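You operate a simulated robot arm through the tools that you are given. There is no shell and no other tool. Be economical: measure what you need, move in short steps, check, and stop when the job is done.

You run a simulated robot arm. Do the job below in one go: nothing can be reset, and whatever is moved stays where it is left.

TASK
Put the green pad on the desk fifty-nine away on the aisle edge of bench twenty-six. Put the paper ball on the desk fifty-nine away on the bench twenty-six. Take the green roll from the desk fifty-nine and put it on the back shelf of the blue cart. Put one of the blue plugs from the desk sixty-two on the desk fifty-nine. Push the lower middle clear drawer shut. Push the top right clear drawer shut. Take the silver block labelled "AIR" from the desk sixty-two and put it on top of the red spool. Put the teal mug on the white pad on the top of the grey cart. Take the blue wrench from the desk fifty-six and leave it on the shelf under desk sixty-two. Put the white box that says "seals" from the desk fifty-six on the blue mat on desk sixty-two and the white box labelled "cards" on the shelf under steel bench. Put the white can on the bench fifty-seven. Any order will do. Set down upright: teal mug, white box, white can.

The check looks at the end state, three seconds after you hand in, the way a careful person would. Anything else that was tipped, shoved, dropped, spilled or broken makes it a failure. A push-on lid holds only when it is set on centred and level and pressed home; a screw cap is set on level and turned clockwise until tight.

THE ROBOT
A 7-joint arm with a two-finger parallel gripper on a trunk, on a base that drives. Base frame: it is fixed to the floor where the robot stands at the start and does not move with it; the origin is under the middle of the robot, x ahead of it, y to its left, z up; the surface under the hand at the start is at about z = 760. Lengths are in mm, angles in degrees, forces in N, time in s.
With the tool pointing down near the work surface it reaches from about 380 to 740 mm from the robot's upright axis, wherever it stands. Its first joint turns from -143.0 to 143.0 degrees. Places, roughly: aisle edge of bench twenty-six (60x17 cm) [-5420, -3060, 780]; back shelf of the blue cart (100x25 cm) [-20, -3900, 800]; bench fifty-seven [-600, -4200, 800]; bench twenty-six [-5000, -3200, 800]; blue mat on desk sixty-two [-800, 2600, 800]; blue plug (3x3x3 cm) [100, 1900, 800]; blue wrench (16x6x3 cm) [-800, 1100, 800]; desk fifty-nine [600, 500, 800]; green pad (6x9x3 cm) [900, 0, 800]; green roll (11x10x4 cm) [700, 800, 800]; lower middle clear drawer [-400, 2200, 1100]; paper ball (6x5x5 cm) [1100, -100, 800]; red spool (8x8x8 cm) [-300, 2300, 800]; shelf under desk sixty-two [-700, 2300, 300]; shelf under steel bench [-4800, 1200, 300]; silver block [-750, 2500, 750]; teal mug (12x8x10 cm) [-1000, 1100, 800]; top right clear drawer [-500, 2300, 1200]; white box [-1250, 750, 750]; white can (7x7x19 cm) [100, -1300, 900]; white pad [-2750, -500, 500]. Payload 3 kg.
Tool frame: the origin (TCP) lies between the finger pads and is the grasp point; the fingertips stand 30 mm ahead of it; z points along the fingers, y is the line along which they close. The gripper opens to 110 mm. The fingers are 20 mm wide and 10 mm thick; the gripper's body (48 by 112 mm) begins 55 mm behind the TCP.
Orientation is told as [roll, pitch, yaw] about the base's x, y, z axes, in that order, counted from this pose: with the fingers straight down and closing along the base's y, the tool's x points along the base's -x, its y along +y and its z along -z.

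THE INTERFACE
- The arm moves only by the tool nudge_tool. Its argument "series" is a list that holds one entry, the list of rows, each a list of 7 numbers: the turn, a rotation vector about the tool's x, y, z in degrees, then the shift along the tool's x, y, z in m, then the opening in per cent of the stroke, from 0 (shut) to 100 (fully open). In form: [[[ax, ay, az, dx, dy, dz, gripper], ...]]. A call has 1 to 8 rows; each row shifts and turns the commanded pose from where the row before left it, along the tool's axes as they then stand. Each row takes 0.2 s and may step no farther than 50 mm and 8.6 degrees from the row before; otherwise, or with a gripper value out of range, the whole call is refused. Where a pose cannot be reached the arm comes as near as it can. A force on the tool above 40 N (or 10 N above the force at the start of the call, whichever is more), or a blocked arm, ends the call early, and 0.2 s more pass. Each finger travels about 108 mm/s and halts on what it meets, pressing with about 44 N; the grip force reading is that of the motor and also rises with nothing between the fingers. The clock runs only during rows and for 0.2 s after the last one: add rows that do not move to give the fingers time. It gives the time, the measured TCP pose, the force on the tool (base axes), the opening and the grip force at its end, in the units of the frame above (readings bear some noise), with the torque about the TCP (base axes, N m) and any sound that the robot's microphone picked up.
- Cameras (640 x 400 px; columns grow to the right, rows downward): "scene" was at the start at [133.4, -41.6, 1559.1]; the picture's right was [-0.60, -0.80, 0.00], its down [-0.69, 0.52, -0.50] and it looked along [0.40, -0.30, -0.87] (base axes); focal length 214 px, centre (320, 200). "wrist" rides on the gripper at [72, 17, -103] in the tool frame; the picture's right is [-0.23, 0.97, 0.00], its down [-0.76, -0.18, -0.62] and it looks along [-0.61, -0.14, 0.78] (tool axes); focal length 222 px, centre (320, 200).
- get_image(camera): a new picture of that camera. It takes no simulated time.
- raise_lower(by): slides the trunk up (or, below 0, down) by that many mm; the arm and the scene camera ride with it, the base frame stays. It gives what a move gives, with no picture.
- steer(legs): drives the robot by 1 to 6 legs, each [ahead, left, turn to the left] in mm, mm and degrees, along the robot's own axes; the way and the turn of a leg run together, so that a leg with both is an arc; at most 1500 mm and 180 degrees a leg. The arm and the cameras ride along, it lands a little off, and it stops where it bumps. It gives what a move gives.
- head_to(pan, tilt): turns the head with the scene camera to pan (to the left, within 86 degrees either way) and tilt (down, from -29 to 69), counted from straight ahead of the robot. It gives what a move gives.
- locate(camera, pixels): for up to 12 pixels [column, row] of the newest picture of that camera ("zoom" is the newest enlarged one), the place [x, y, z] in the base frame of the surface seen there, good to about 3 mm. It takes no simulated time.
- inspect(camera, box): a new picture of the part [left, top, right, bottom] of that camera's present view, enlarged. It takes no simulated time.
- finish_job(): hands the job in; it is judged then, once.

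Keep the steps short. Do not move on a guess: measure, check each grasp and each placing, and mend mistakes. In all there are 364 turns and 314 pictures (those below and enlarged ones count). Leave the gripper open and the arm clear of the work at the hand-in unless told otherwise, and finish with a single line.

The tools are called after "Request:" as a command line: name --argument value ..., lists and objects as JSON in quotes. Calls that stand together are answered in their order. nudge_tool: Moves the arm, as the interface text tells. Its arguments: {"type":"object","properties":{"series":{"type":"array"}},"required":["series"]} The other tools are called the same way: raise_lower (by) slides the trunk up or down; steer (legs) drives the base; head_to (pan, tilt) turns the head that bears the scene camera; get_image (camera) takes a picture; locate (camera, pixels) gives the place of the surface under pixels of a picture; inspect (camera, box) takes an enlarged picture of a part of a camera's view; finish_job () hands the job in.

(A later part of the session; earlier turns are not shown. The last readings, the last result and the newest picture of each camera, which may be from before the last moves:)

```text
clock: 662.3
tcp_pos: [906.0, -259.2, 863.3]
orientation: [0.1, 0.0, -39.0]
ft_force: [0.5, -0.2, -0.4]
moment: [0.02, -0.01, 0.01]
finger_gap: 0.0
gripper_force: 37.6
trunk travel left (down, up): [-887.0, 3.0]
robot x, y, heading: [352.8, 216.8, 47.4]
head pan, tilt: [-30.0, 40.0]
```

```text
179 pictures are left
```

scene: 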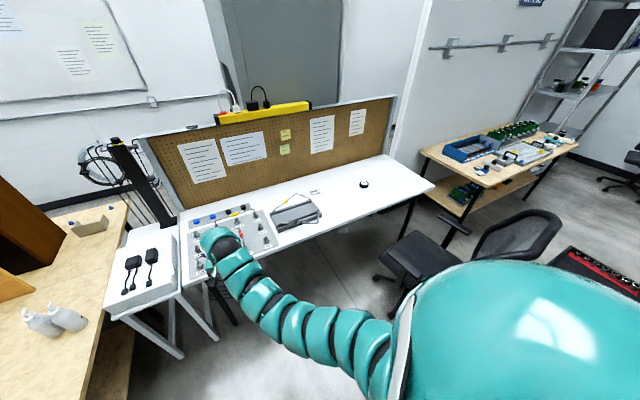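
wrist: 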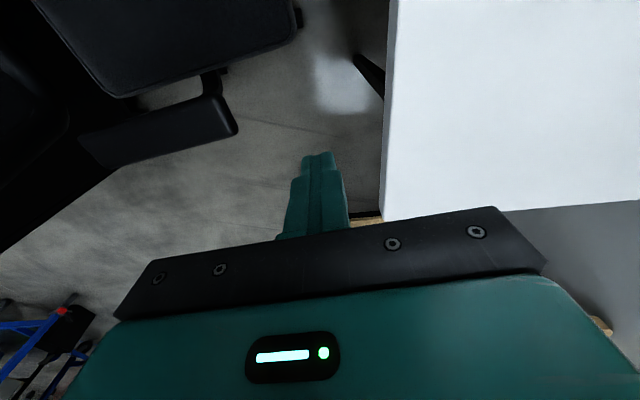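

Request:
locate --camera "wrist" --pixels '[[235, 130], [222, 98], [85, 140], [105, 165], [150, 125], [120, 95], [298, 30], [297, 15], [225, 115]]'

```text
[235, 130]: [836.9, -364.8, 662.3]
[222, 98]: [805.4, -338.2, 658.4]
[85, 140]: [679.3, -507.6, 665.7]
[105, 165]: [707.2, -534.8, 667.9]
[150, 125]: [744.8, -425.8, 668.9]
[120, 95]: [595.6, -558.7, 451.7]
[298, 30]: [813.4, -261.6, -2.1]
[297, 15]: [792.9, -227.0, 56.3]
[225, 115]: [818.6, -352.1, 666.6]
```

Right armrest front end is at (821,-352); originally about (766,-418). I move the closed fingers 35 mm in front of it and lower the trunk to armrest height.

Request:
nudge_tool --series '[[[0, 0, 0, 0.0037, -0.0455, 0, 0], [0, 0, 0, 0.0037, -0.0455, 0, 0]]]'

Request:
raise_lower --by -183

Request:
get_image --camera "wrist"

```text
clock: 662.9
tcp_pos: [840.2, -323.7, 864.6]
orientation: [0.2, 0.1, -38.8]
ft_force: [0.4, -0.7, 0.4]
moment: [-0.04, -0.01, -0.02]
finger_gap: 0.0
gripper_force: 37.6
trunk travel left (down, up): [-887.0, 3.0]
robot x, y, heading: [357.2, 211.4, 47.2]
head pan, tilt: [-30.0, 40.0]
```

```text
clock: 664.9
tcp_pos: [842.3, -323.0, 683.0]
orientation: [0.0, 0.0, -39.0]
ft_force: [0.0, -0.1, -0.1]
moment: [0.02, 0.02, 0.02]
finger_gap: 0.0
gripper_force: 37.3
trunk travel left (down, up): [-704.0, 186.0]
robot x, y, heading: [358.6, 214.6, 47.2]
head pan, tilt: [-30.0, 40.0]
```

```text
178 pictures are left
```

wrist: 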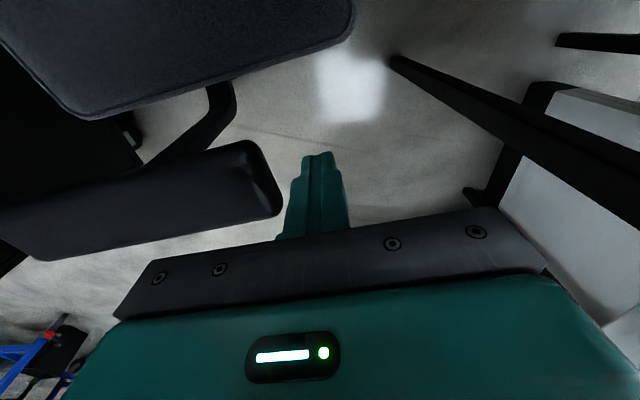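

The fingertips are in front of the armrest end. I push along the tool's -y in small steps.

Request:
nudge_tool --series '[[[0, 0, 0, 0, -0.02, 0, 0], [0, 0, 0, 0, -0.012, 0, 0], [0, 0, 0, 0, -0.012, 0, 0], [0, 0, 0, 0, -0.012, 0, 0], [0, 0, 0, 0, -0.012, 0, 0], [0, 0, 0, 0, -0.012, 0, 0]]]'

Request:
get_image --camera "wrist"

```text
clock: 666.3
tcp_pos: [791.4, -384.1, 683.9]
orientation: [0.0, 0.0, -38.8]
ft_force: [0.0, 0.4, -0.9]
moment: [0.03, -0.02, -0.04]
finger_gap: 0.0
gripper_force: 37.4
trunk travel left (down, up): [-704.0, 186.0]
robot x, y, heading: [355.3, 214.5, 47.1]
head pan, tilt: [-30.0, 40.0]
```

```text
177 pictures are left
```

wrist: 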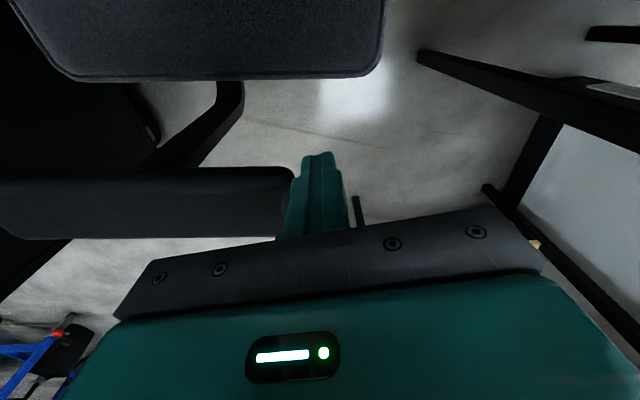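

Request:
locate --camera "wrist" --pixels '[[285, 172], [282, 232], [60, 172], [60, 235], [378, 60], [130, 85], [358, 205], [60, 75]]'

```text
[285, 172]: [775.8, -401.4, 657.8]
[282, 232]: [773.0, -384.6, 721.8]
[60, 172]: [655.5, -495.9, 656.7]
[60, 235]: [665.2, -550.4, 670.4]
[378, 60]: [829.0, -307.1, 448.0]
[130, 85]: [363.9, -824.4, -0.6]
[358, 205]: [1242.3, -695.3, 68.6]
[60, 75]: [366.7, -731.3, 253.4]
```

I back off and rise for a full view of the chair.

Request:
nudge_tool --series '[[[0, 0, 0, 0, 0.04, 0, 0], [0, 0, 0, 0, 0.04, 0, 0]]]'

Request:
raise_lower --by 186

Request:
nudge_tool --series '[[[0, 0, -8, 0.03, 0.03, 0, 0], [0, 0, -8, 0.03, 0.03, 0, 0], [0, 0, -8, 0.02, 0.03, 0, 0], [0, 0, -8, 0.02, 0.03, 0, 0]]]'

Request:
get_image --camera "wrist"

```text
clock: 666.9
tcp_pos: [839.8, -323.4, 683.6]
orientation: [-0.1, 0.1, -39.0]
ft_force: [0.4, -0.4, -0.1]
moment: [0.0, -0.05, -0.01]
finger_gap: 0.0
gripper_force: 38.1
trunk travel left (down, up): [-704.0, 186.0]
robot x, y, heading: [354.8, 218.0, 47.2]
head pan, tilt: [-30.0, 40.0]
```

```text
clock: 669.0
tcp_pos: [842.2, -322.9, 869.8]
orientation: [0.0, 0.0, -38.9]
ft_force: [0.9, 0.0, 0.1]
moment: [-0.01, 0.04, 0.02]
finger_gap: 0.3
gripper_force: 38.1
trunk travel left (down, up): [-890.0, 0.0]
robot x, y, heading: [356.1, 217.5, 47.3]
head pan, tilt: [-30.0, 40.0]
```

```text
clock: 670.0
tcp_pos: [808.2, -169.1, 869.7]
orientation: [-0.1, -0.1, -6.7]
ft_force: [0.7, 0.1, -0.3]
moment: [0.0, -0.01, 0.02]
finger_gap: 0.1
gripper_force: 37.6
trunk travel left (down, up): [-890.0, 0.0]
robot x, y, heading: [354.6, 216.0, 47.2]
head pan, tilt: [-30.0, 40.0]
```

```text
176 pictures are left
```

wrist: 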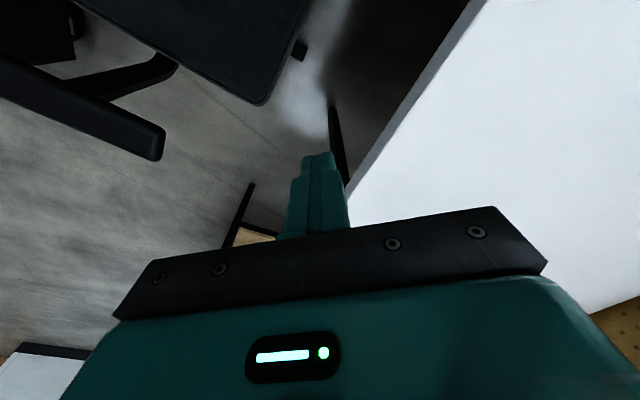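

View is too limited here. I swing the hand back over the desk to the robot's front, then go to the start place to compare the chair with the first picture.

Request:
nudge_tool --series '[[[0, 0, -3.4, 0.0014, 0.049, 0, 20], [0, 0, -3.4, -0.0015, 0.049, 0, 20], [0, 0, -3.4, -0.0044, 0.0489, 0, 20], [0, 0, -3.4, -0.0073, 0.0485, 0, 20], [0, 0, -3.4, -0.0102, 0.048, 0, 20], [0, 0, -3.4, -0.013, 0.0473, 0, 20], [0, 0, -3.4, -0.0158, 0.0465, 0, 20], [0, 0, -3.4, -0.0185, 0.0455, 0, 20]]]'

Request:
nudge_tool --series '[[[0, 0, -3.4, -0.0212, 0.0443, 0, 20], [0, 0, -3.4, -0.0238, 0.0429, 0, 20], [0, 0, -3.4, -0.0263, 0.0415, 0, 20]]]'

Request:
steer --legs '[[-2, 73, 0], [-294, 234, 0], [0, 0, -32]]'

Request:
head_to --pan -40 --tilt 45

Request:
get_image --camera "scene"

```text
clock: 671.8
tcp_pos: [843.2, 221.6, 868.0]
orientation: [0.0, 0.1, 20.3]
ft_force: [0.6, 0.6, 0.3]
moment: [0.03, 0.05, -0.02]
finger_gap: 22.0
gripper_force: 0.1
trunk travel left (down, up): [-890.0, 0.0]
robot x, y, heading: [357.2, 214.8, 47.2]
head pan, tilt: [-30.0, 40.0]
```

```text
clock: 672.6
tcp_pos: [857.8, 367.3, 870.2]
orientation: [-0.1, 0.2, 30.5]
ft_force: [0.3, 0.0, 0.0]
moment: [-0.04, -0.03, -0.01]
finger_gap: 21.9
gripper_force: 0.0
trunk travel left (down, up): [-890.0, 0.0]
robot x, y, heading: [354.0, 213.6, 46.9]
head pan, tilt: [-30.0, 40.0]
```

```text
clock: 677.2
tcp_pos: [435.1, 72.1, 869.5]
orientation: [0.1, 0.0, -1.4]
ft_force: [0.0, -0.8, 0.8]
moment: [0.0, 0.0, -0.02]
finger_gap: 22.0
gripper_force: 0.1
trunk travel left (down, up): [-890.0, 0.0]
robot x, y, heading: [-70.6, 205.7, 15.3]
head pan, tilt: [-30.0, 40.0]
```

```text
clock: 677.9
tcp_pos: [434.6, 71.9, 869.1]
orientation: [0.0, 0.0, -1.5]
ft_force: [0.0, 0.6, -0.9]
moment: [-0.06, 0.01, 0.01]
finger_gap: 22.1
gripper_force: 0.0
trunk travel left (down, up): [-890.0, 0.0]
robot x, y, heading: [-69.8, 207.4, 15.2]
head pan, tilt: [-40.0, 45.0]
```

```text
175 pictures are left
```

scene: 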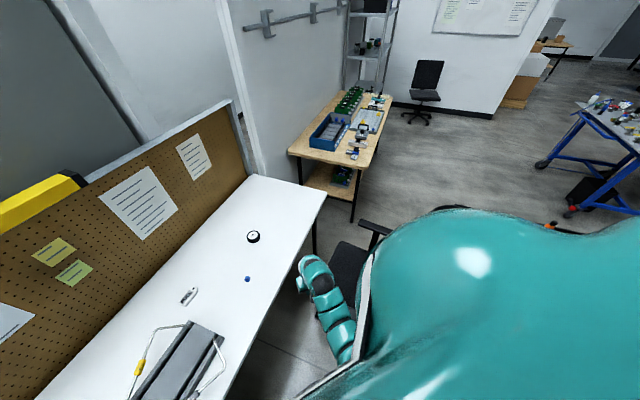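

The shoulder hides the chair. I back off west and turn to view it as I did before.

Request:
steer --legs '[[-640, 90, 0], [0, 0, -35]]'

Request:
head_to --pan 0 --tilt 40

Request:
inspect --camera "scene" --box '[250, 150, 400, 300]'

```text
clock: 683.1
tcp_pos: [-378.2, -274.0, 869.2]
orientation: [0.1, 0.0, -36.4]
ft_force: [0.4, 0.3, -0.9]
moment: [0.03, 0.0, 0.0]
finger_gap: 21.8
gripper_force: 0.1
trunk travel left (down, up): [-890.0, 0.0]
robot x, y, heading: [-713.2, 126.6, -19.7]
head pan, tilt: [-40.0, 45.0]
```

```text
clock: 684.2
tcp_pos: [-377.4, -273.5, 869.8]
orientation: [-0.2, 0.0, -36.4]
ft_force: [-0.2, -0.2, 0.7]
moment: [0.01, 0.0, -0.02]
finger_gap: 22.3
gripper_force: 0.1
trunk travel left (down, up): [-890.0, 0.0]
robot x, y, heading: [-717.2, 125.6, -19.5]
head pan, tilt: [0.0, 40.0]
```

```text
2.67 times, centred on (325, 225) of scene
```

zoom: 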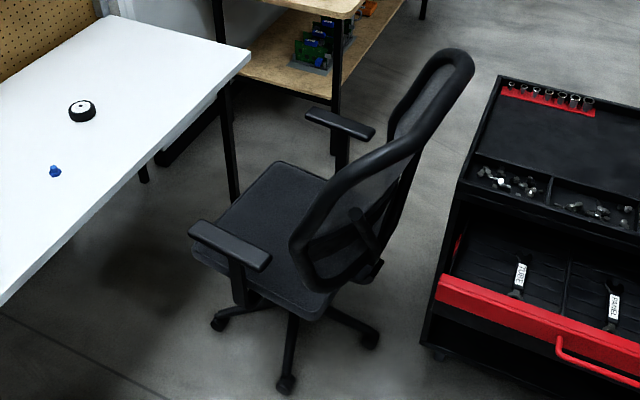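

Request:
locate --camera "zoom" --pixels '[[285, 383], [370, 338], [218, 322], [195, 225], [265, 262], [308, 113], [370, 133], [332, 305], [192, 245], [275, 165], [315, 318], [335, 182]]'

```text
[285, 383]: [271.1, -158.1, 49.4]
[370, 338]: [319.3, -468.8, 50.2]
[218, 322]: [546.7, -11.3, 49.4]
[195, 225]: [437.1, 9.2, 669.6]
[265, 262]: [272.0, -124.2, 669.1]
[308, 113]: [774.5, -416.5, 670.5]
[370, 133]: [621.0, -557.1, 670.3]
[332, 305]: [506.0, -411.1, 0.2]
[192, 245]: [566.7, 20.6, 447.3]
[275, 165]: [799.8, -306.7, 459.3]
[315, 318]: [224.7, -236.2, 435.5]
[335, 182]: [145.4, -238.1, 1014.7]
```

Base feet are nearly home (offset ≈ (22,8)); right armrest is right; the left armrest is about (38,41) too far forward. I'll push its front end back too. I bring the hand forward and drive to just in front of it.

Request:
nudge_tool --series '[[[0, 0, 0, -0.005, 0.0413, 0, 0], [0, 0, 0, -0.005, 0.0413, 0, 0], [0, 0, 0, -0.005, 0.0413, 0, 0], [0, 0, 0, -0.005, 0.0413, 0, 0], [0, 0, 0, -0.005, 0.0413, 0, 0], [0, 0, 0, -0.005, 0.0413, 0, 0]]]'

Request:
steer --legs '[[588, 340, 0]]'

Request:
get_image --camera "wrist"

```text
clock: 685.6
tcp_pos: [-205.1, -91.2, 869.6]
orientation: [-0.2, -0.1, -36.4]
ft_force: [0.4, 0.2, -0.6]
moment: [-0.02, 0.0, 0.04]
finger_gap: 0.0
gripper_force: 37.9
trunk travel left (down, up): [-890.0, 0.0]
robot x, y, heading: [-712.1, 126.7, -20.0]
head pan, tilt: [0.0, 40.0]
```

```text
clock: 689.4
tcp_pos: [464.0, 27.7, 870.8]
orientation: [-0.1, 0.0, -36.5]
ft_force: [-0.2, -0.1, -0.4]
moment: [0.02, 0.01, 0.02]
finger_gap: 0.0
gripper_force: 37.3
trunk travel left (down, up): [-890.0, 0.0]
robot x, y, heading: [-47.2, 244.7, -19.9]
head pan, tilt: [0.0, 40.0]
```

```text
173 pictures are left
```

wrist: 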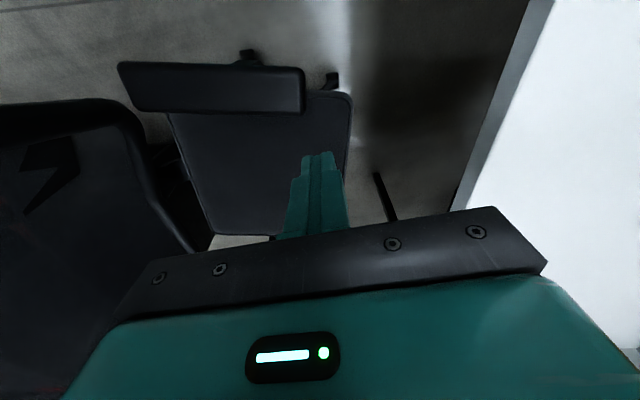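

Request:
locate --camera "wrist" --pixels '[[303, 72], [303, 108], [122, 68], [135, 105], [347, 97], [220, 230], [170, 115], [250, 53], [332, 78], [340, 180]]'

```text
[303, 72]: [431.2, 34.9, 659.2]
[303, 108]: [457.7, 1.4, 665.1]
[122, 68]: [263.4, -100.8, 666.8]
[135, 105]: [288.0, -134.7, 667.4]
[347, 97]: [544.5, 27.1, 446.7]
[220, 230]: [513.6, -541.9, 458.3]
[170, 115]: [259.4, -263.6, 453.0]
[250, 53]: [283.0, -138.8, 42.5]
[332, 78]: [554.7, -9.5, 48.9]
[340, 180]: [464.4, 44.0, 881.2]
```

The left armrest front end sits at (445,18) and should be about 70 mm further along (-0.9,-0.43). I lower and push it there.

Request:
nudge_tool --series '[[[0, 0, 0, -0.0025, 0.0118, 0, 0]]]'

Request:
raise_lower --by -186

Request:
nudge_tool --series '[[[0, 0, 0, 0.0094, -0.0176, 0, 0], [0, 0, 0, 0.0056, -0.0106, 0, 0], [0, 0, 0, 0.0056, -0.0106, 0, 0], [0, 0, 0, 0.0056, -0.0106, 0, 0], [0, 0, 0, 0.0056, -0.0106, 0, 0], [0, 0, 0, 0.0056, -0.0106, 0, 0]]]'

Request:
get_image --camera "wrist"

```text
clock: 689.8
tcp_pos: [473.4, 36.5, 869.8]
orientation: [0.0, 0.0, -36.5]
ft_force: [0.2, -0.4, 0.8]
moment: [0.01, -0.01, -0.05]
finger_gap: 0.0
gripper_force: 38.0
trunk travel left (down, up): [-890.0, 0.0]
robot x, y, heading: [-44.4, 244.9, -19.6]
head pan, tilt: [0.0, 40.0]
```

```text
clock: 691.8
tcp_pos: [471.7, 35.6, 684.2]
orientation: [-0.1, 0.0, -36.5]
ft_force: [-0.1, 0.1, -1.1]
moment: [-0.01, -0.02, 0.01]
finger_gap: 0.0
gripper_force: 37.4
trunk travel left (down, up): [-704.0, 186.0]
robot x, y, heading: [-44.2, 248.6, -19.7]
head pan, tilt: [0.0, 40.0]
```

```text
clock: 693.2
tcp_pos: [400.3, 0.9, 684.7]
orientation: [0.0, -0.1, -36.6]
ft_force: [0.0, 0.3, 0.1]
moment: [-0.02, -0.03, -0.03]
finger_gap: 0.0
gripper_force: 37.8
trunk travel left (down, up): [-704.0, 186.0]
robot x, y, heading: [-41.2, 249.1, -20.0]
head pan, tilt: [0.0, 40.0]
```

```text
172 pictures are left
```

wrist: 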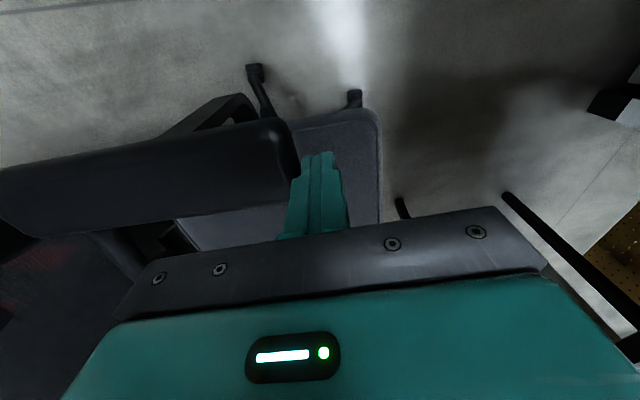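

Request:
nudge_tool --series '[[[0, 0, 0, -0.0094, 0.0176, 0, 0], [0, 0, 0, -0.0094, 0.0176, 0, 0], [0, 0, 0, -0.0094, 0.0176, 0, 0]]]'

Request:
raise_lower --by 186

Request:
get_image --camera "wrist"

Request:
inspect --camera "scene" --box '[290, 180, 470, 370]'

```text
clock: 694.0
tcp_pos: [456.6, 26.6, 683.6]
orientation: [0.0, -0.1, -36.5]
ft_force: [0.2, 0.2, 0.2]
moment: [-0.01, -0.01, -0.02]
finger_gap: 0.0
gripper_force: 37.6
trunk travel left (down, up): [-704.0, 186.0]
robot x, y, heading: [-48.0, 246.4, -19.6]
head pan, tilt: [0.0, 40.0]
```

```text
clock: 696.1
tcp_pos: [454.0, 26.7, 870.1]
orientation: [0.0, 0.0, -36.5]
ft_force: [0.5, 0.3, 0.2]
moment: [0.01, 0.0, 0.0]
finger_gap: 0.0
gripper_force: 37.6
trunk travel left (down, up): [-890.0, 0.0]
robot x, y, heading: [-46.3, 250.3, -19.6]
head pan, tilt: [0.0, 40.0]
```

```text
171 pictures are left
```

wrist: 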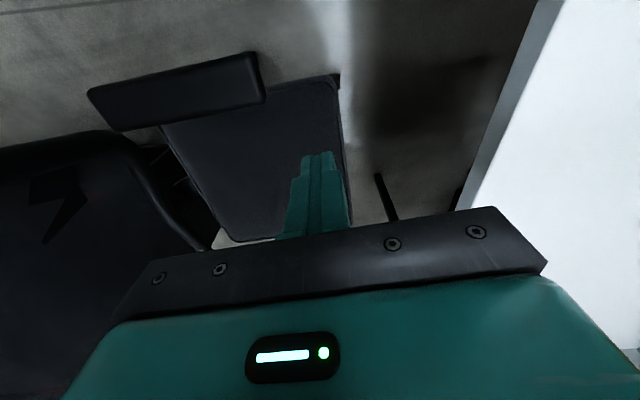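

```text
2.11 times, centred on (380, 275) of scene
```

zoom: 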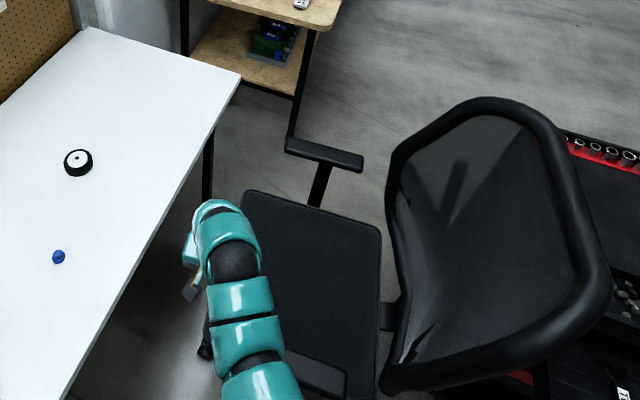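

Request:
locate --camera "wrist" --pixels '[[256, 58], [263, 98], [92, 98], [112, 128], [336, 80], [215, 235], [165, 130], [338, 78]]'

Request:
locate --camera "zoom" --pixels '[[250, 195], [376, 230], [290, 145], [358, 163], [205, 352], [370, 395]]'

```text
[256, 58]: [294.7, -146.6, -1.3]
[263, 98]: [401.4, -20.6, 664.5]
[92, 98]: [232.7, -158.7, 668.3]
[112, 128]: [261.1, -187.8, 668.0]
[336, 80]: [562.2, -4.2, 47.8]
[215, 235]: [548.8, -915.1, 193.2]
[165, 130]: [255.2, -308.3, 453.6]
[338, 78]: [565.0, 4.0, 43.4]
```

```text
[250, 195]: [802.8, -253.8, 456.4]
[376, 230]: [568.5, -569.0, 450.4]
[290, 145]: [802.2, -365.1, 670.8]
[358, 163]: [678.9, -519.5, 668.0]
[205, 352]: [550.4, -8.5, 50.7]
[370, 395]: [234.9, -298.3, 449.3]
```

Left armrest now matches its old place, but the chair centre is still about (19,31) off with 6.6° over-turn. I grip the left armrest to drag the base back a little: first turn and position the hand over it.

Request:
nudge_tool --series '[[[0, 0, -8.5, 0.0052, -0.0173, 0, 80], [0, 0, -8.5, 0.0076, -0.0164, 0, 80], [0, 0, -8.5, 0.0101, -0.015, 0, 80], [0, 0, -8.5, 0.012, -0.0135, 0, 80], [0, 0, -8.5, 0.014, -0.0114, 0, 80], [0, 0, -8.5, 0.0155, -0.0094, 0, 80], [0, 0, -8.5, 0.0167, -0.0068, 0, 80], [0, 0, -8.5, 0.0175, -0.0044, 0, 80]]]'

Request:
nudge_tool --series '[[[0, 0, -8.5, 0.018, -0.0016, 0, 80], [0, 0, -8.5, 0.018, 0.0009, 0, 80]]]'

Request:
get_image --camera "wrist"

```text
clock: 697.9
tcp_pos: [338.6, -59.2, 871.2]
orientation: [0.0, 0.0, 31.7]
ft_force: [0.0, -0.1, 0.3]
moment: [0.03, -0.02, 0.0]
finger_gap: 87.9
gripper_force: 0.0
trunk travel left (down, up): [-890.0, 0.0]
robot x, y, heading: [-46.5, 249.1, -19.6]
head pan, tilt: [0.0, 40.0]
```

```text
clock: 698.5
tcp_pos: [311.4, -81.6, 870.1]
orientation: [-0.1, 0.0, 48.6]
ft_force: [-0.1, 0.3, 0.2]
moment: [-0.01, 0.01, 0.04]
finger_gap: 87.9
gripper_force: 0.0
trunk travel left (down, up): [-890.0, 0.0]
robot x, y, heading: [-45.4, 246.7, -19.9]
head pan, tilt: [0.0, 40.0]
```

```text
169 pictures are left
```

wrist: 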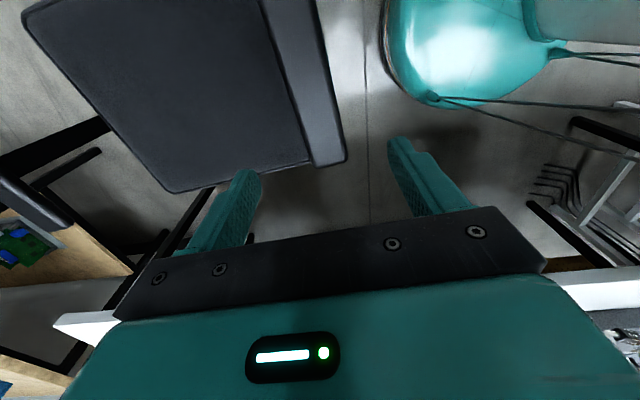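

Request:
locate --camera "wrist" --pixels '[[314, 163], [344, 158], [282, 60], [322, 55], [30, 20], [170, 190], [310, 160]]'

```text
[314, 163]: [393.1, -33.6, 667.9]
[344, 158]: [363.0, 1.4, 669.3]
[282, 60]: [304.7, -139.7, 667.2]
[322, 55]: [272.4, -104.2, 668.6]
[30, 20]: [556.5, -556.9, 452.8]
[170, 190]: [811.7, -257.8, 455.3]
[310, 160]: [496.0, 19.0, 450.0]
```

Offset is now about (29,35) with 3° over-turn. I grip the armrest and drag it by (-32,-40).

Request:
nudge_tool --series '[[[0, 0, -1.5, 0, -0.009, 0, 80]]]'

Request:
raise_lower --by -192

Request:
nudge_tool --series '[[[0, 0, 0, 0, 0, 0, 0], [0, 0, 0, 0, 0, 0, 0], [0, 0, 0, 0, 0, 0, 0], [0, 0, 0.75, 0.0128, -0.0006, 0, 0], [0, 0, 0.75, 0.0128, -0.0006, 0, 0], [0, 0, 0.75, 0.0128, -0.0006, 0, 0], [0, 0, 0.75, 0.0128, -0.0006, 0, 0], [0, 0, 0, 0, 0, 0, 0]]]'

Request:
nudge_tool --series '[[[0, 0, 0, 0, 0, 0, 95], [0, 0, 0, 0, 0, 0, 95], [0, 0, 0, 0, 0, 0, 95]]]'

Request:
raise_lower --by 192

Request:
get_image --camera "wrist"

```text
clock: 698.9
tcp_pos: [317.3, -87.2, 869.4]
orientation: [0.1, 0.1, 50.1]
ft_force: [-0.8, -0.4, -0.3]
moment: [-0.05, 0.01, -0.02]
finger_gap: 87.9
gripper_force: 0.1
trunk travel left (down, up): [-890.0, 0.0]
robot x, y, heading: [-43.2, 248.9, -19.6]
head pan, tilt: [0.0, 40.0]
```

```text
clock: 701.0
tcp_pos: [316.4, -87.8, 678.1]
orientation: [0.0, 0.0, 50.0]
ft_force: [0.3, 0.3, 0.6]
moment: [-0.01, 0.0, -0.01]
finger_gap: 87.9
gripper_force: 0.0
trunk travel left (down, up): [-698.0, 192.0]
robot x, y, heading: [-44.7, 244.0, -19.8]
head pan, tilt: [0.0, 40.0]
```

```text
clock: 702.8
tcp_pos: [287.7, -126.6, 678.4]
orientation: [0.0, -0.1, 47.2]
ft_force: [20.2, 2.7, 2.6]
moment: [0.04, -0.22, 3.41]
finger_gap: 65.6
gripper_force: 44.0
trunk travel left (down, up): [-698.0, 192.0]
robot x, y, heading: [-47.1, 246.7, -19.9]
head pan, tilt: [0.0, 40.0]
```

```text
clock: 703.6
tcp_pos: [284.6, -127.3, 678.1]
orientation: [-0.1, 0.1, 47.0]
ft_force: [-0.8, 0.6, 0.0]
moment: [-0.05, 0.0, 0.02]
finger_gap: 104.5
gripper_force: 0.0
trunk travel left (down, up): [-698.0, 192.0]
robot x, y, heading: [-47.9, 247.4, -19.9]
head pan, tilt: [0.0, 40.0]
```

```text
clock: 705.7
tcp_pos: [284.0, -127.4, 870.0]
orientation: [0.0, 0.0, 46.9]
ft_force: [-0.2, -0.1, -0.2]
moment: [-0.01, -0.03, -0.01]
finger_gap: 104.4
gripper_force: 0.1
trunk travel left (down, up): [-890.0, 0.0]
robot x, y, heading: [-46.2, 249.0, -19.6]
head pan, tilt: [0.0, 40.0]
```

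```text
168 pictures are left
```

wrist: 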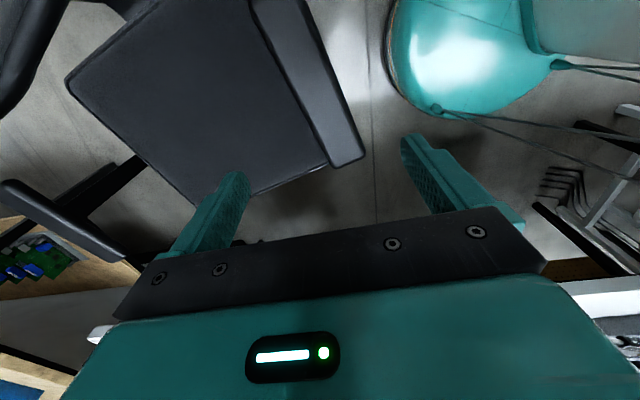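

Request:
locate --camera "wrist" --pixels '[[70, 82], [200, 205], [327, 166], [335, 165], [362, 155], [10, 185], [125, 245], [150, 5], [120, 258], [290, 60]]'

Request:
inspect --camera "scene" --box '[290, 180, 470, 370]'

```text
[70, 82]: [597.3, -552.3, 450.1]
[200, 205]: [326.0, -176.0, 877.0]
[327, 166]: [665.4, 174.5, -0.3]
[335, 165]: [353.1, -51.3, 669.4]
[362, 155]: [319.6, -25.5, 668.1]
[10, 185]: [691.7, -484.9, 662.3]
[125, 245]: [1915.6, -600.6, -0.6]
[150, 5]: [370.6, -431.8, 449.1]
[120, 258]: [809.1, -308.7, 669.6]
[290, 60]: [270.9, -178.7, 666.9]
```

```text
2.11 times, centred on (380, 275) of scene
```

zoom: 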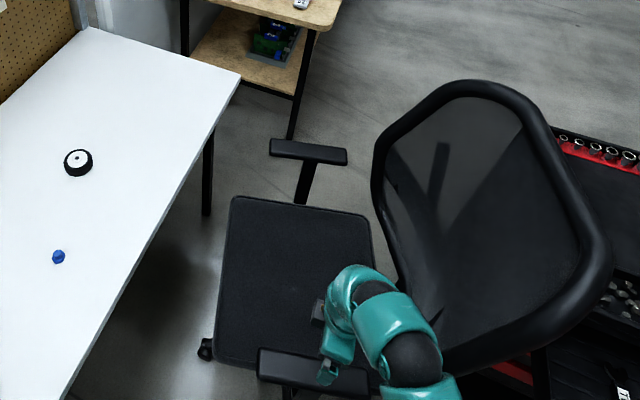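

Only the swivelling seat turned (base feet barely off, about 20–25 mm). I turn the seat back: regrip, move (36,38) with -11° following, release.

Request:
nudge_tool --series '[[[0, 0, -5, 0, 0.003, 0, 95], [0, 0, -5, 0, 0.002, 0, 95]]]'

Request:
raise_lower --by -192

Request:
nudge_tool --series '[[[0, 0, 0, 0, 0, 0, 0], [0, 0, 0, 0, 0, 0, 0], [0, 0, 0, 0, 0, 0, 0], [0, 0, 2.2, -0.0104, -0.0008, 0, 0], [0, 0, 2.2, -0.0104, -0.0008, 0, 0], [0, 0, 2.2, -0.0104, -0.0008, 0, 0], [0, 0, 2.2, -0.0104, -0.0008, 0, 0], [0, 0, 2.2, -0.0104, -0.0008, 0, 0]]]'

Request:
inspect --camera "scene" --box '[290, 180, 470, 370]'

```text
clock: 706.3
tcp_pos: [280.9, -123.6, 870.2]
orientation: [0.0, 0.0, 57.0]
ft_force: [-1.4, 0.1, 0.0]
moment: [-0.02, -0.02, -0.02]
finger_gap: 104.4
gripper_force: 0.1
trunk travel left (down, up): [-890.0, 0.0]
robot x, y, heading: [-46.3, 249.0, -19.6]
head pan, tilt: [0.0, 40.0]
```

```text
clock: 708.4
tcp_pos: [282.3, -122.7, 677.0]
orientation: [0.0, 0.0, 57.0]
ft_force: [-0.3, 0.4, 0.7]
moment: [0.0, -0.02, 0.0]
finger_gap: 104.5
gripper_force: 0.1
trunk travel left (down, up): [-698.0, 192.0]
robot x, y, heading: [-40.5, 247.5, -19.6]
head pan, tilt: [0.0, 40.0]
```

```text
clock: 710.2
tcp_pos: [316.7, -83.8, 677.8]
orientation: [0.0, 0.0, 46.0]
ft_force: [9.7, 4.1, 11.9]
moment: [0.09, -0.51, 2.52]
finger_gap: 60.9
gripper_force: 43.1
trunk travel left (down, up): [-698.0, 192.0]
robot x, y, heading: [-47.3, 246.4, -19.8]
head pan, tilt: [0.0, 40.0]
```

```text
2.11 times, centred on (380, 275) of scene
```

zoom: 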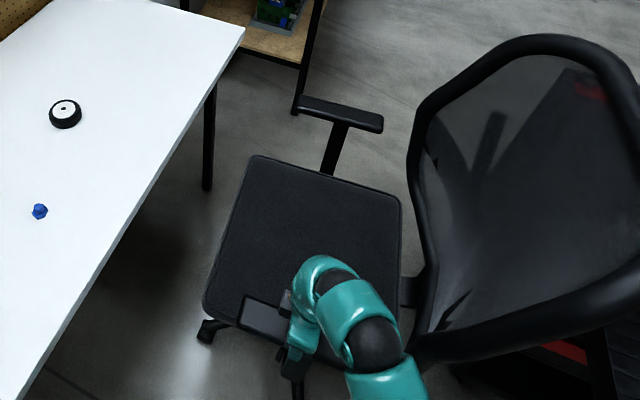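

Request:
locate --camera "zoom" --pixels '[[258, 160], [395, 198], [205, 305], [302, 105], [380, 125], [205, 335], [400, 335]]'

```text
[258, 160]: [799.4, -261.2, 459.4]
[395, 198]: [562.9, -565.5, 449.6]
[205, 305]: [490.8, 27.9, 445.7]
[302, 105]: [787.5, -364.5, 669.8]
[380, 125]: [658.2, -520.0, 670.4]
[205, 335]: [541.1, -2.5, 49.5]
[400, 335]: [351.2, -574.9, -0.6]
```

The seat heading is back to within about 3° and the base within about 3 cm. I release, rise, and move off north then west, turning toward desk fifty-six.

Request:
nudge_tool --series '[[[0, 0, 0, 0, 0, 0, 95], [0, 0, 0, 0, 0, 0, 95], [0, 0, 0, 0, 0, 0, 95]]]'

Request:
raise_lower --by 192

Request:
steer --legs '[[-84, 235, 0], [-517, -185, 0], [0, 0, 172]]'

Request:
head_to --pan -15 --tilt 40

Request:
get_image --camera "scene"

```text
clock: 711.0
tcp_pos: [315.5, -85.1, 677.3]
orientation: [0.0, 0.1, 46.0]
ft_force: [0.0, 0.0, 0.3]
moment: [0.02, 0.02, 0.03]
finger_gap: 104.5
gripper_force: 0.0
trunk travel left (down, up): [-698.0, 192.0]
robot x, y, heading: [-45.3, 248.7, -19.8]
head pan, tilt: [0.0, 40.0]
```

```text
clock: 713.1
tcp_pos: [315.6, -84.3, 870.3]
orientation: [0.1, 0.0, 46.0]
ft_force: [-0.2, -0.1, 0.0]
moment: [0.04, 0.01, -0.03]
finger_gap: 104.5
gripper_force: 0.1
trunk travel left (down, up): [-890.0, 0.0]
robot x, y, heading: [-44.6, 248.1, -19.8]
head pan, tilt: [0.0, 40.0]
```

```text
clock: 724.7
tcp_pos: [-903.2, 885.7, 870.6]
orientation: [0.0, 0.0, -142.3]
ft_force: [-0.4, 0.4, 0.1]
moment: [-0.01, 0.01, 0.01]
finger_gap: 104.3
gripper_force: 0.1
trunk travel left (down, up): [-890.0, 0.0]
robot x, y, heading: [-595.2, 503.6, 151.7]
head pan, tilt: [0.0, 40.0]
```

```text
clock: 725.5
tcp_pos: [-901.9, 884.7, 870.0]
orientation: [0.0, 0.0, -142.3]
ft_force: [0.5, 0.8, -0.4]
moment: [0.01, -0.04, 0.01]
finger_gap: 104.6
gripper_force: 0.1
trunk travel left (down, up): [-890.0, 0.0]
robot x, y, heading: [-595.1, 503.1, 152.1]
head pan, tilt: [-15.0, 40.0]
```

```text
165 pictures are left
```

scene: 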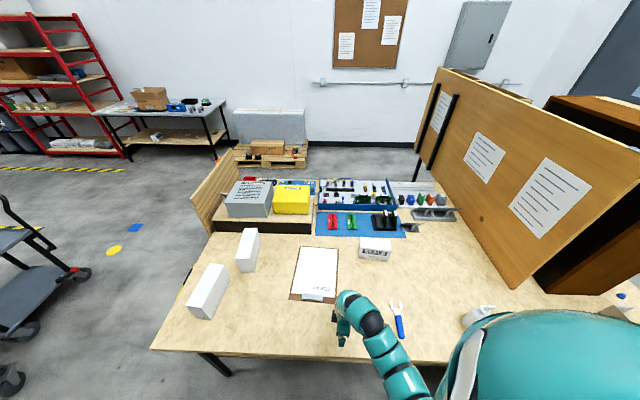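

I take the wrench first (it's nearest). I turn the wrist to the handle's direction while moving over it.

Request:
nudge_tool --series '[[[0, 0, 8.43, 0.0207, -0.0078, -0.01, 60], [0, 0, 8.43, 0.0194, -0.0107, -0.01, 60], [0, 0, 8.43, 0.0176, -0.0134, -0.01, 60], [0, 0, 8.43, 0.0154, -0.0159, 0, 60], [0, 0, 8.43, 0.0129, -0.018, 0, 60], [0, 0, 8.43, 0.0101, -0.0196, 0, 60], [0, 0, 8.43, 0.0072, -0.0209, 0, 60], [0, 0, 8.43, 0.004, -0.0218, 0, 60]]]'

Request:
nudge_tool --series '[[[0, 0, 8.43, 0.0008, -0.0221, 0, 60], [0, 0, 8.43, -0.0025, -0.022, 0, 60], [0, 0, 8.43, -0.0057, -0.0214, 0, 60]]]'

Request:
get_image --camera "wrist"

```text
clock: 727.3
tcp_pos: [-809.2, 1035.8, 899.6]
orientation: [0.1, 0.1, 150.1]
ft_force: [0.0, -0.5, 0.2]
moment: [-0.01, -0.01, -0.03]
finger_gap: 66.1
gripper_force: 0.0
trunk travel left (down, up): [-890.0, 0.0]
robot x, y, heading: [-592.9, 508.0, 151.9]
head pan, tilt: [-15.0, 40.0]
```

```text
clock: 728.1
tcp_pos: [-775.0, 1092.8, 899.5]
orientation: [0.0, 0.0, 125.0]
ft_force: [-0.6, -0.1, -1.5]
moment: [0.01, 0.01, -0.03]
finger_gap: 66.1
gripper_force: 0.2
trunk travel left (down, up): [-890.0, 0.0]
robot x, y, heading: [-593.5, 503.7, 152.1]
head pan, tilt: [-15.0, 40.0]
```

```text
164 pictures are left
```

wrist: 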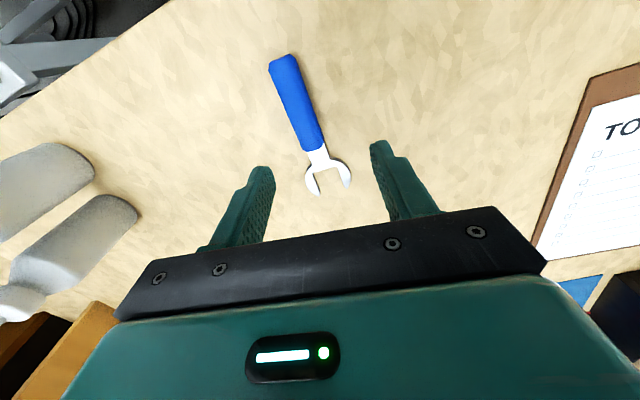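

Request:
locate --camera "wrist" --pixels '[[283, 60], [290, 90], [298, 110], [312, 148], [320, 160], [345, 185], [312, 188], [305, 105], [290, 112]]'

```text
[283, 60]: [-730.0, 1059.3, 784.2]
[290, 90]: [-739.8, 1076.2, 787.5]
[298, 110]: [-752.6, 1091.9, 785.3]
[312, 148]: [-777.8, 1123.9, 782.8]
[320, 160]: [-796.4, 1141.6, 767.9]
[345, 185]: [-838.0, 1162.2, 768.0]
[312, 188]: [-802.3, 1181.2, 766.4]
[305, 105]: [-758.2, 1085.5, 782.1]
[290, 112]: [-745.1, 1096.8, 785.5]
```

Handle from (-730,1059) to (-778,1124), top 786. I tilt 40° and approach the handle's middle.

Request:
nudge_tool --series '[[[0, -8, -1.2, 0, 0, 0, 60], [0, -8, 0, 0, 0, 0, 60], [0, -8, 0, 0, 0, 0, 60], [0, -8, 0, 0, 0, 0, 60], [0, -8, 0, 0, 0, 0, 60], [0, 0, 0, 0.0297, -0.0053, 0.0217, 60], [0, 0, 0, 0.0297, -0.0053, 0.0217, 60]]]'

Request:
get_image --camera "wrist"

```text
clock: 729.7
tcp_pos: [-753.5, 1085.2, 828.4]
orientation: [-0.2, -40.1, 126.3]
ft_force: [0.1, 0.1, -0.6]
moment: [0.03, 0.01, 0.0]
finger_gap: 65.9
gripper_force: 0.0
trunk travel left (down, up): [-890.0, 0.0]
robot x, y, heading: [-593.8, 503.1, 151.7]
head pan, tilt: [-15.0, 40.0]
```

```text
163 pictures are left
```

wrist: 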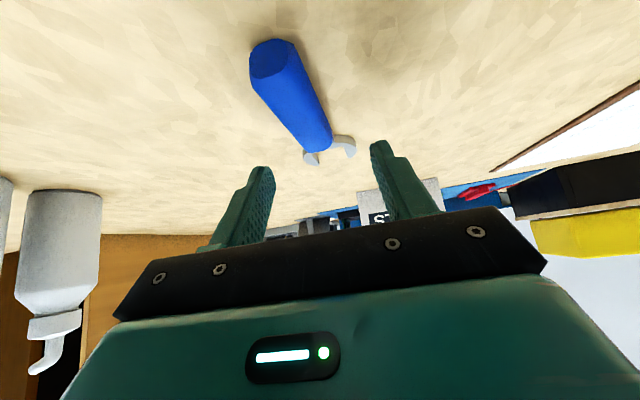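

Request:
nudge_tool --series '[[[0, 0, 0, 0.0145, -0.0016, 0.0115, 60], [0, 0, 0, 0.0145, -0.0016, 0.0115, 60], [0, 0, 0, 0, 0, 0, 0], [0, 0, 0, 0, 0, 0, 0], [0, 0, 0, 0, 0, 0, 0], [0, 0, 0, -0.0257, 0, -0.0306, 0], [0, 0, 0, -0.0257, 0, -0.0306, 0], [0, 0, 0, -0.0257, 0, -0.0306, 0]]]'

Request:
get_image --camera "wrist"

```text
clock: 731.5
tcp_pos: [-750.0, 1079.4, 913.5]
orientation: [-0.3, -39.9, 126.2]
ft_force: [-1.0, -0.5, -1.3]
moment: [-0.02, -0.04, 0.02]
finger_gap: 25.2
gripper_force: 44.4
trunk travel left (down, up): [-890.0, 0.0]
robot x, y, heading: [-593.2, 504.6, 152.1]
head pan, tilt: [-15.0, 40.0]
```

```text
162 pictures are left
```

wrist: 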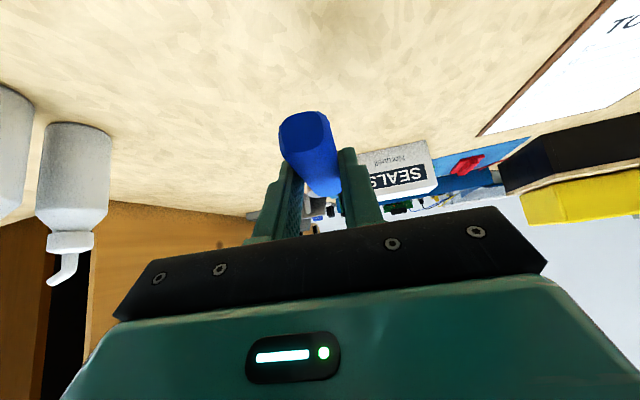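

Wrench held (gap 25). I raise it well above everything and drive round to desk sixty-two with the arm pointing away from the panel.

Request:
nudge_tool --series '[[[0, 0, 0, -0.0257, 0, -0.0306, 0], [0, 0, 0, -0.0257, 0, -0.0306, 0], [0, 0, 0, -0.0257, 0, -0.0306, 0], [0, 0, 0, -0.0257, 0, -0.0306, 0], [0, 0, 0, -0.0257, 0, -0.0306, 0]]]'

Request:
steer --legs '[[-27, 386, 0], [0, 0, 75], [840, -241, 0], [180, -926, 0], [-497, -1079, 0], [-970, -426, 0]]'

Request:
steer --legs '[[-1211, -241, 0], [0, 0, 25], [-372, 983, 0], [258, 662, 0]]'

Request:
head_to --pan 0 --tilt 40

Request:
get_image --camera "scene"

```text
clock: 732.7
tcp_pos: [-750.2, 1081.6, 1002.3]
orientation: [-0.3, -40.1, 126.3]
ft_force: [0.2, -0.2, -1.7]
moment: [0.01, -0.03, -0.02]
finger_gap: 25.3
gripper_force: 43.8
out of reach, approached as far as the arm can: row 3, 4, 5
trunk travel left (down, up): [-890.0, 0.0]
robot x, y, heading: [-595.8, 501.4, 151.9]
head pan, tilt: [-15.0, 40.0]
```

```text
clock: 757.8
tcp_pos: [-3002.3, 2294.4, 1002.4]
orientation: [-0.1, -40.0, -158.8]
ft_force: [0.1, 0.0, -0.5]
moment: [-0.02, -0.07, 0.01]
finger_gap: 25.1
gripper_force: 43.3
trunk travel left (down, up): [-890.0, 0.0]
robot x, y, heading: [-2400.3, 2295.2, -133.2]
head pan, tilt: [-15.0, 40.0]
```

```text
clock: 768.3
tcp_pos: [-1777.9, 3244.3, 1005.9]
orientation: [-0.4, -40.3, -143.9]
ft_force: [2.0, 0.0, -0.3]
moment: [0.02, 0.0, -0.04]
finger_gap: 25.0
gripper_force: 43.7
trunk travel left (down, up): [-890.0, 0.0]
robot x, y, heading: [-1205.1, 3400.0, -118.0]
head pan, tilt: [-15.0, 40.0]
stopped in leg 3: the robot was blocked; the commanded pose is now the measured one
```

```text
clock: 769.1
tcp_pos: [-1783.1, 3242.5, 1002.9]
orientation: [-0.2, -40.0, -144.0]
ft_force: [0.2, 0.1, -2.0]
moment: [0.01, -0.04, 0.01]
finger_gap: 25.2
gripper_force: 43.7
trunk travel left (down, up): [-890.0, 0.0]
robot x, y, heading: [-1208.2, 3399.8, -118.3]
head pan, tilt: [0.0, 40.0]
```

```text
161 pictures are left
```

scene: 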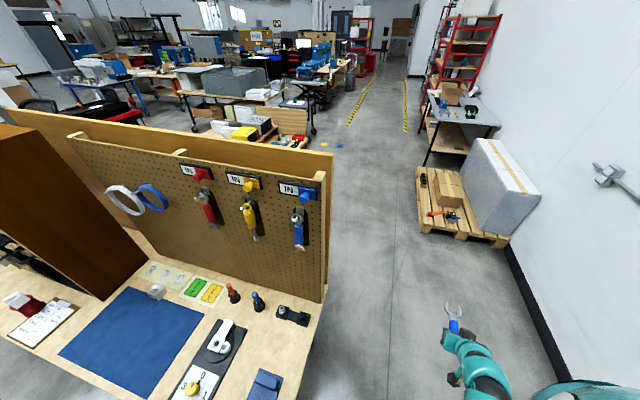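

The base touched near the desk's corner leg. I move outward and continue with more clearance.

Request:
steer --legs '[[-132, -71, 0], [-179, 480, 0], [206, 735, 0], [0, 0, 8]]'

Request:
get_image --camera "scene"

```text
clock: 777.4
tcp_pos: [-698.3, 2711.8, 1003.9]
orientation: [-0.3, -40.0, -136.0]
ft_force: [-0.5, -0.8, -1.1]
moment: [0.03, -0.05, 0.01]
finger_gap: 24.9
gripper_force: 44.0
trunk travel left (down, up): [-890.0, 0.0]
robot x, y, heading: [-146.8, 2947.7, -110.3]
head pan, tilt: [0.0, 40.0]
```

```text
160 pictures are left
```

scene: 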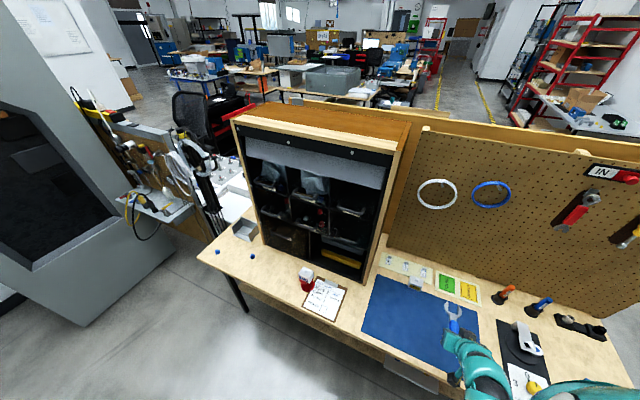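

Request:
locate --camera "scene" --pixels '[[262, 302], [300, 322], [330, 342], [360, 360], [245, 292], [405, 372], [240, 305], [330, 320], [440, 375]]'

Request:
inspect --camera "scene" --box '[220, 270, 460, 400]'

```text
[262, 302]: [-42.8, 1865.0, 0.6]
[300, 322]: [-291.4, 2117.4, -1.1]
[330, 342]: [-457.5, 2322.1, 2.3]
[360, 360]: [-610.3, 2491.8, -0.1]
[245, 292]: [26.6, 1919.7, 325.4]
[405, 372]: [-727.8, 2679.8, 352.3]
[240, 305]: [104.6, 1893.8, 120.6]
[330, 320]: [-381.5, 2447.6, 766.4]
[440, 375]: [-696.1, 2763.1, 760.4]
```

```text
2.67 times, centred on (340, 335) of scene
```

zoom: 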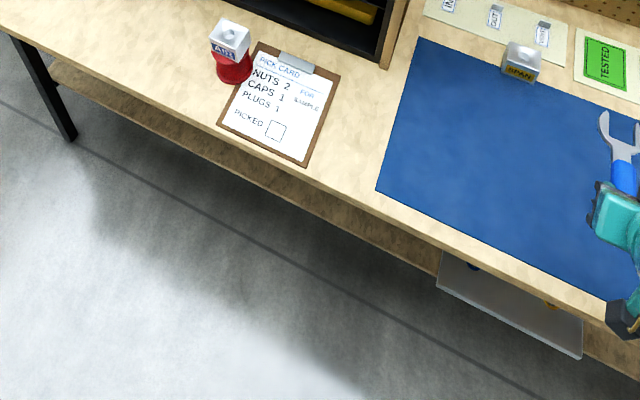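

Request:
locate --camera "zoom" --pixels '[[120, 100], [180, 135], [250, 175], [330, 215], [400, 250], [72, 138], [300, 172], [380, 232], [440, 285], [260, 165]]'

```text
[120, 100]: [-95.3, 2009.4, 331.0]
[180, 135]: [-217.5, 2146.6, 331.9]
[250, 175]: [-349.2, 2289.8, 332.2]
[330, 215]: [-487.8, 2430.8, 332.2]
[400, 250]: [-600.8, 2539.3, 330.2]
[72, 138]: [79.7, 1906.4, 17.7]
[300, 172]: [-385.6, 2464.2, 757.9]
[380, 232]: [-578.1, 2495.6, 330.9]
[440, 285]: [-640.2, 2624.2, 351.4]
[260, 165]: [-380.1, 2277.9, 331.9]
```

Shelf top z≈332; its front edge is about 100 mm behind the desk edge. I go to a spot in front of the free left part and lower.

Request:
steer --legs '[[-43, 501, 0]]'

Request:
raise_lower --by -400

Request:
raise_lower --by -210

Request:
get_image --camera "wrist"

```text
clock: 780.4
tcp_pos: [-210.6, 2578.2, 1003.2]
orientation: [-0.3, -40.1, -136.1]
ft_force: [-0.4, -0.5, -1.7]
moment: [0.02, 0.0, -0.02]
finger_gap: 25.0
gripper_force: 43.8
trunk travel left (down, up): [-890.0, 0.0]
robot x, y, heading: [340.0, 2810.5, -110.5]
head pan, tilt: [0.0, 40.0]
```

```text
clock: 784.2
tcp_pos: [-211.6, 2576.7, 602.6]
orientation: [-0.3, -39.9, -136.2]
ft_force: [0.1, 0.9, -0.9]
moment: [0.0, -0.01, -0.02]
finger_gap: 25.0
gripper_force: 43.7
trunk travel left (down, up): [-490.0, 400.0]
robot x, y, heading: [338.7, 2808.9, -110.6]
head pan, tilt: [0.0, 40.0]
```

```text
clock: 786.5
tcp_pos: [-210.8, 2576.8, 392.4]
orientation: [-0.3, -40.0, -136.1]
ft_force: [1.3, 0.1, -1.7]
moment: [0.05, -0.05, 0.0]
finger_gap: 25.0
gripper_force: 43.9
trunk travel left (down, up): [-280.0, 610.0]
robot x, y, heading: [335.2, 2806.8, -110.6]
head pan, tilt: [0.0, 40.0]
```

```text
158 pictures are left
```

wrist: 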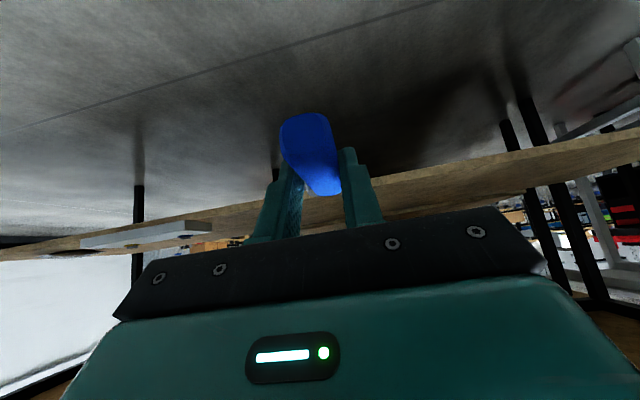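

Request:
steer --legs '[[321, -138, 0]]'

Request:
raise_lower --by -22

Request:
get_image --camera "wrist"

```text
clock: 788.7
tcp_pos: [-453.1, 2326.0, 392.7]
orientation: [-0.3, -39.9, -136.1]
ft_force: [0.4, 0.7, -1.4]
moment: [0.03, -0.04, 0.0]
finger_gap: 25.1
gripper_force: 44.6
trunk travel left (down, up): [-280.0, 610.0]
robot x, y, heading: [97.3, 2557.1, -110.5]
head pan, tilt: [0.0, 40.0]
```

```text
clock: 789.4
tcp_pos: [-453.2, 2324.8, 371.0]
orientation: [-0.3, -40.0, -136.1]
ft_force: [-0.9, -0.8, -1.5]
moment: [0.02, -0.04, 0.0]
finger_gap: 25.2
gripper_force: 44.0
trunk travel left (down, up): [-258.0, 632.0]
robot x, y, heading: [95.7, 2556.7, -110.9]
head pan, tilt: [0.0, 40.0]
```

```text
157 pictures are left
```

wrist: 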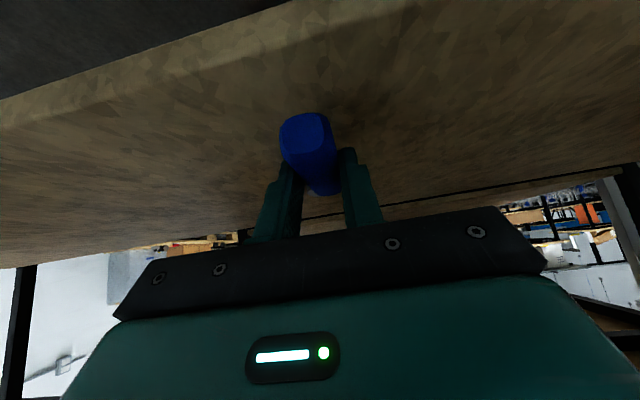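

Request:
nudge_tool --series '[[[0, 0, 0, 0.0026, 0, 0.0031, 0], [0, 0, 0, 0.0013, 0, 0.0015, 0], [0, 0, 0, 0.0013, 0, 0.0015, 0], [0, 0, 0, 0, 0, 0, 0]]]'

```text
clock: 790.4
tcp_pos: [-455.2, 2325.3, 363.0]
orientation: [-0.3, -40.1, -136.2]
ft_force: [-0.3, 0.9, 5.3]
moment: [-0.46, 0.71, -0.11]
finger_gap: 25.0
gripper_force: 44.3
trunk travel left (down, up): [-258.0, 632.0]
robot x, y, heading: [100.1, 2555.7, -110.7]
head pan, tilt: [0.0, 40.0]
```

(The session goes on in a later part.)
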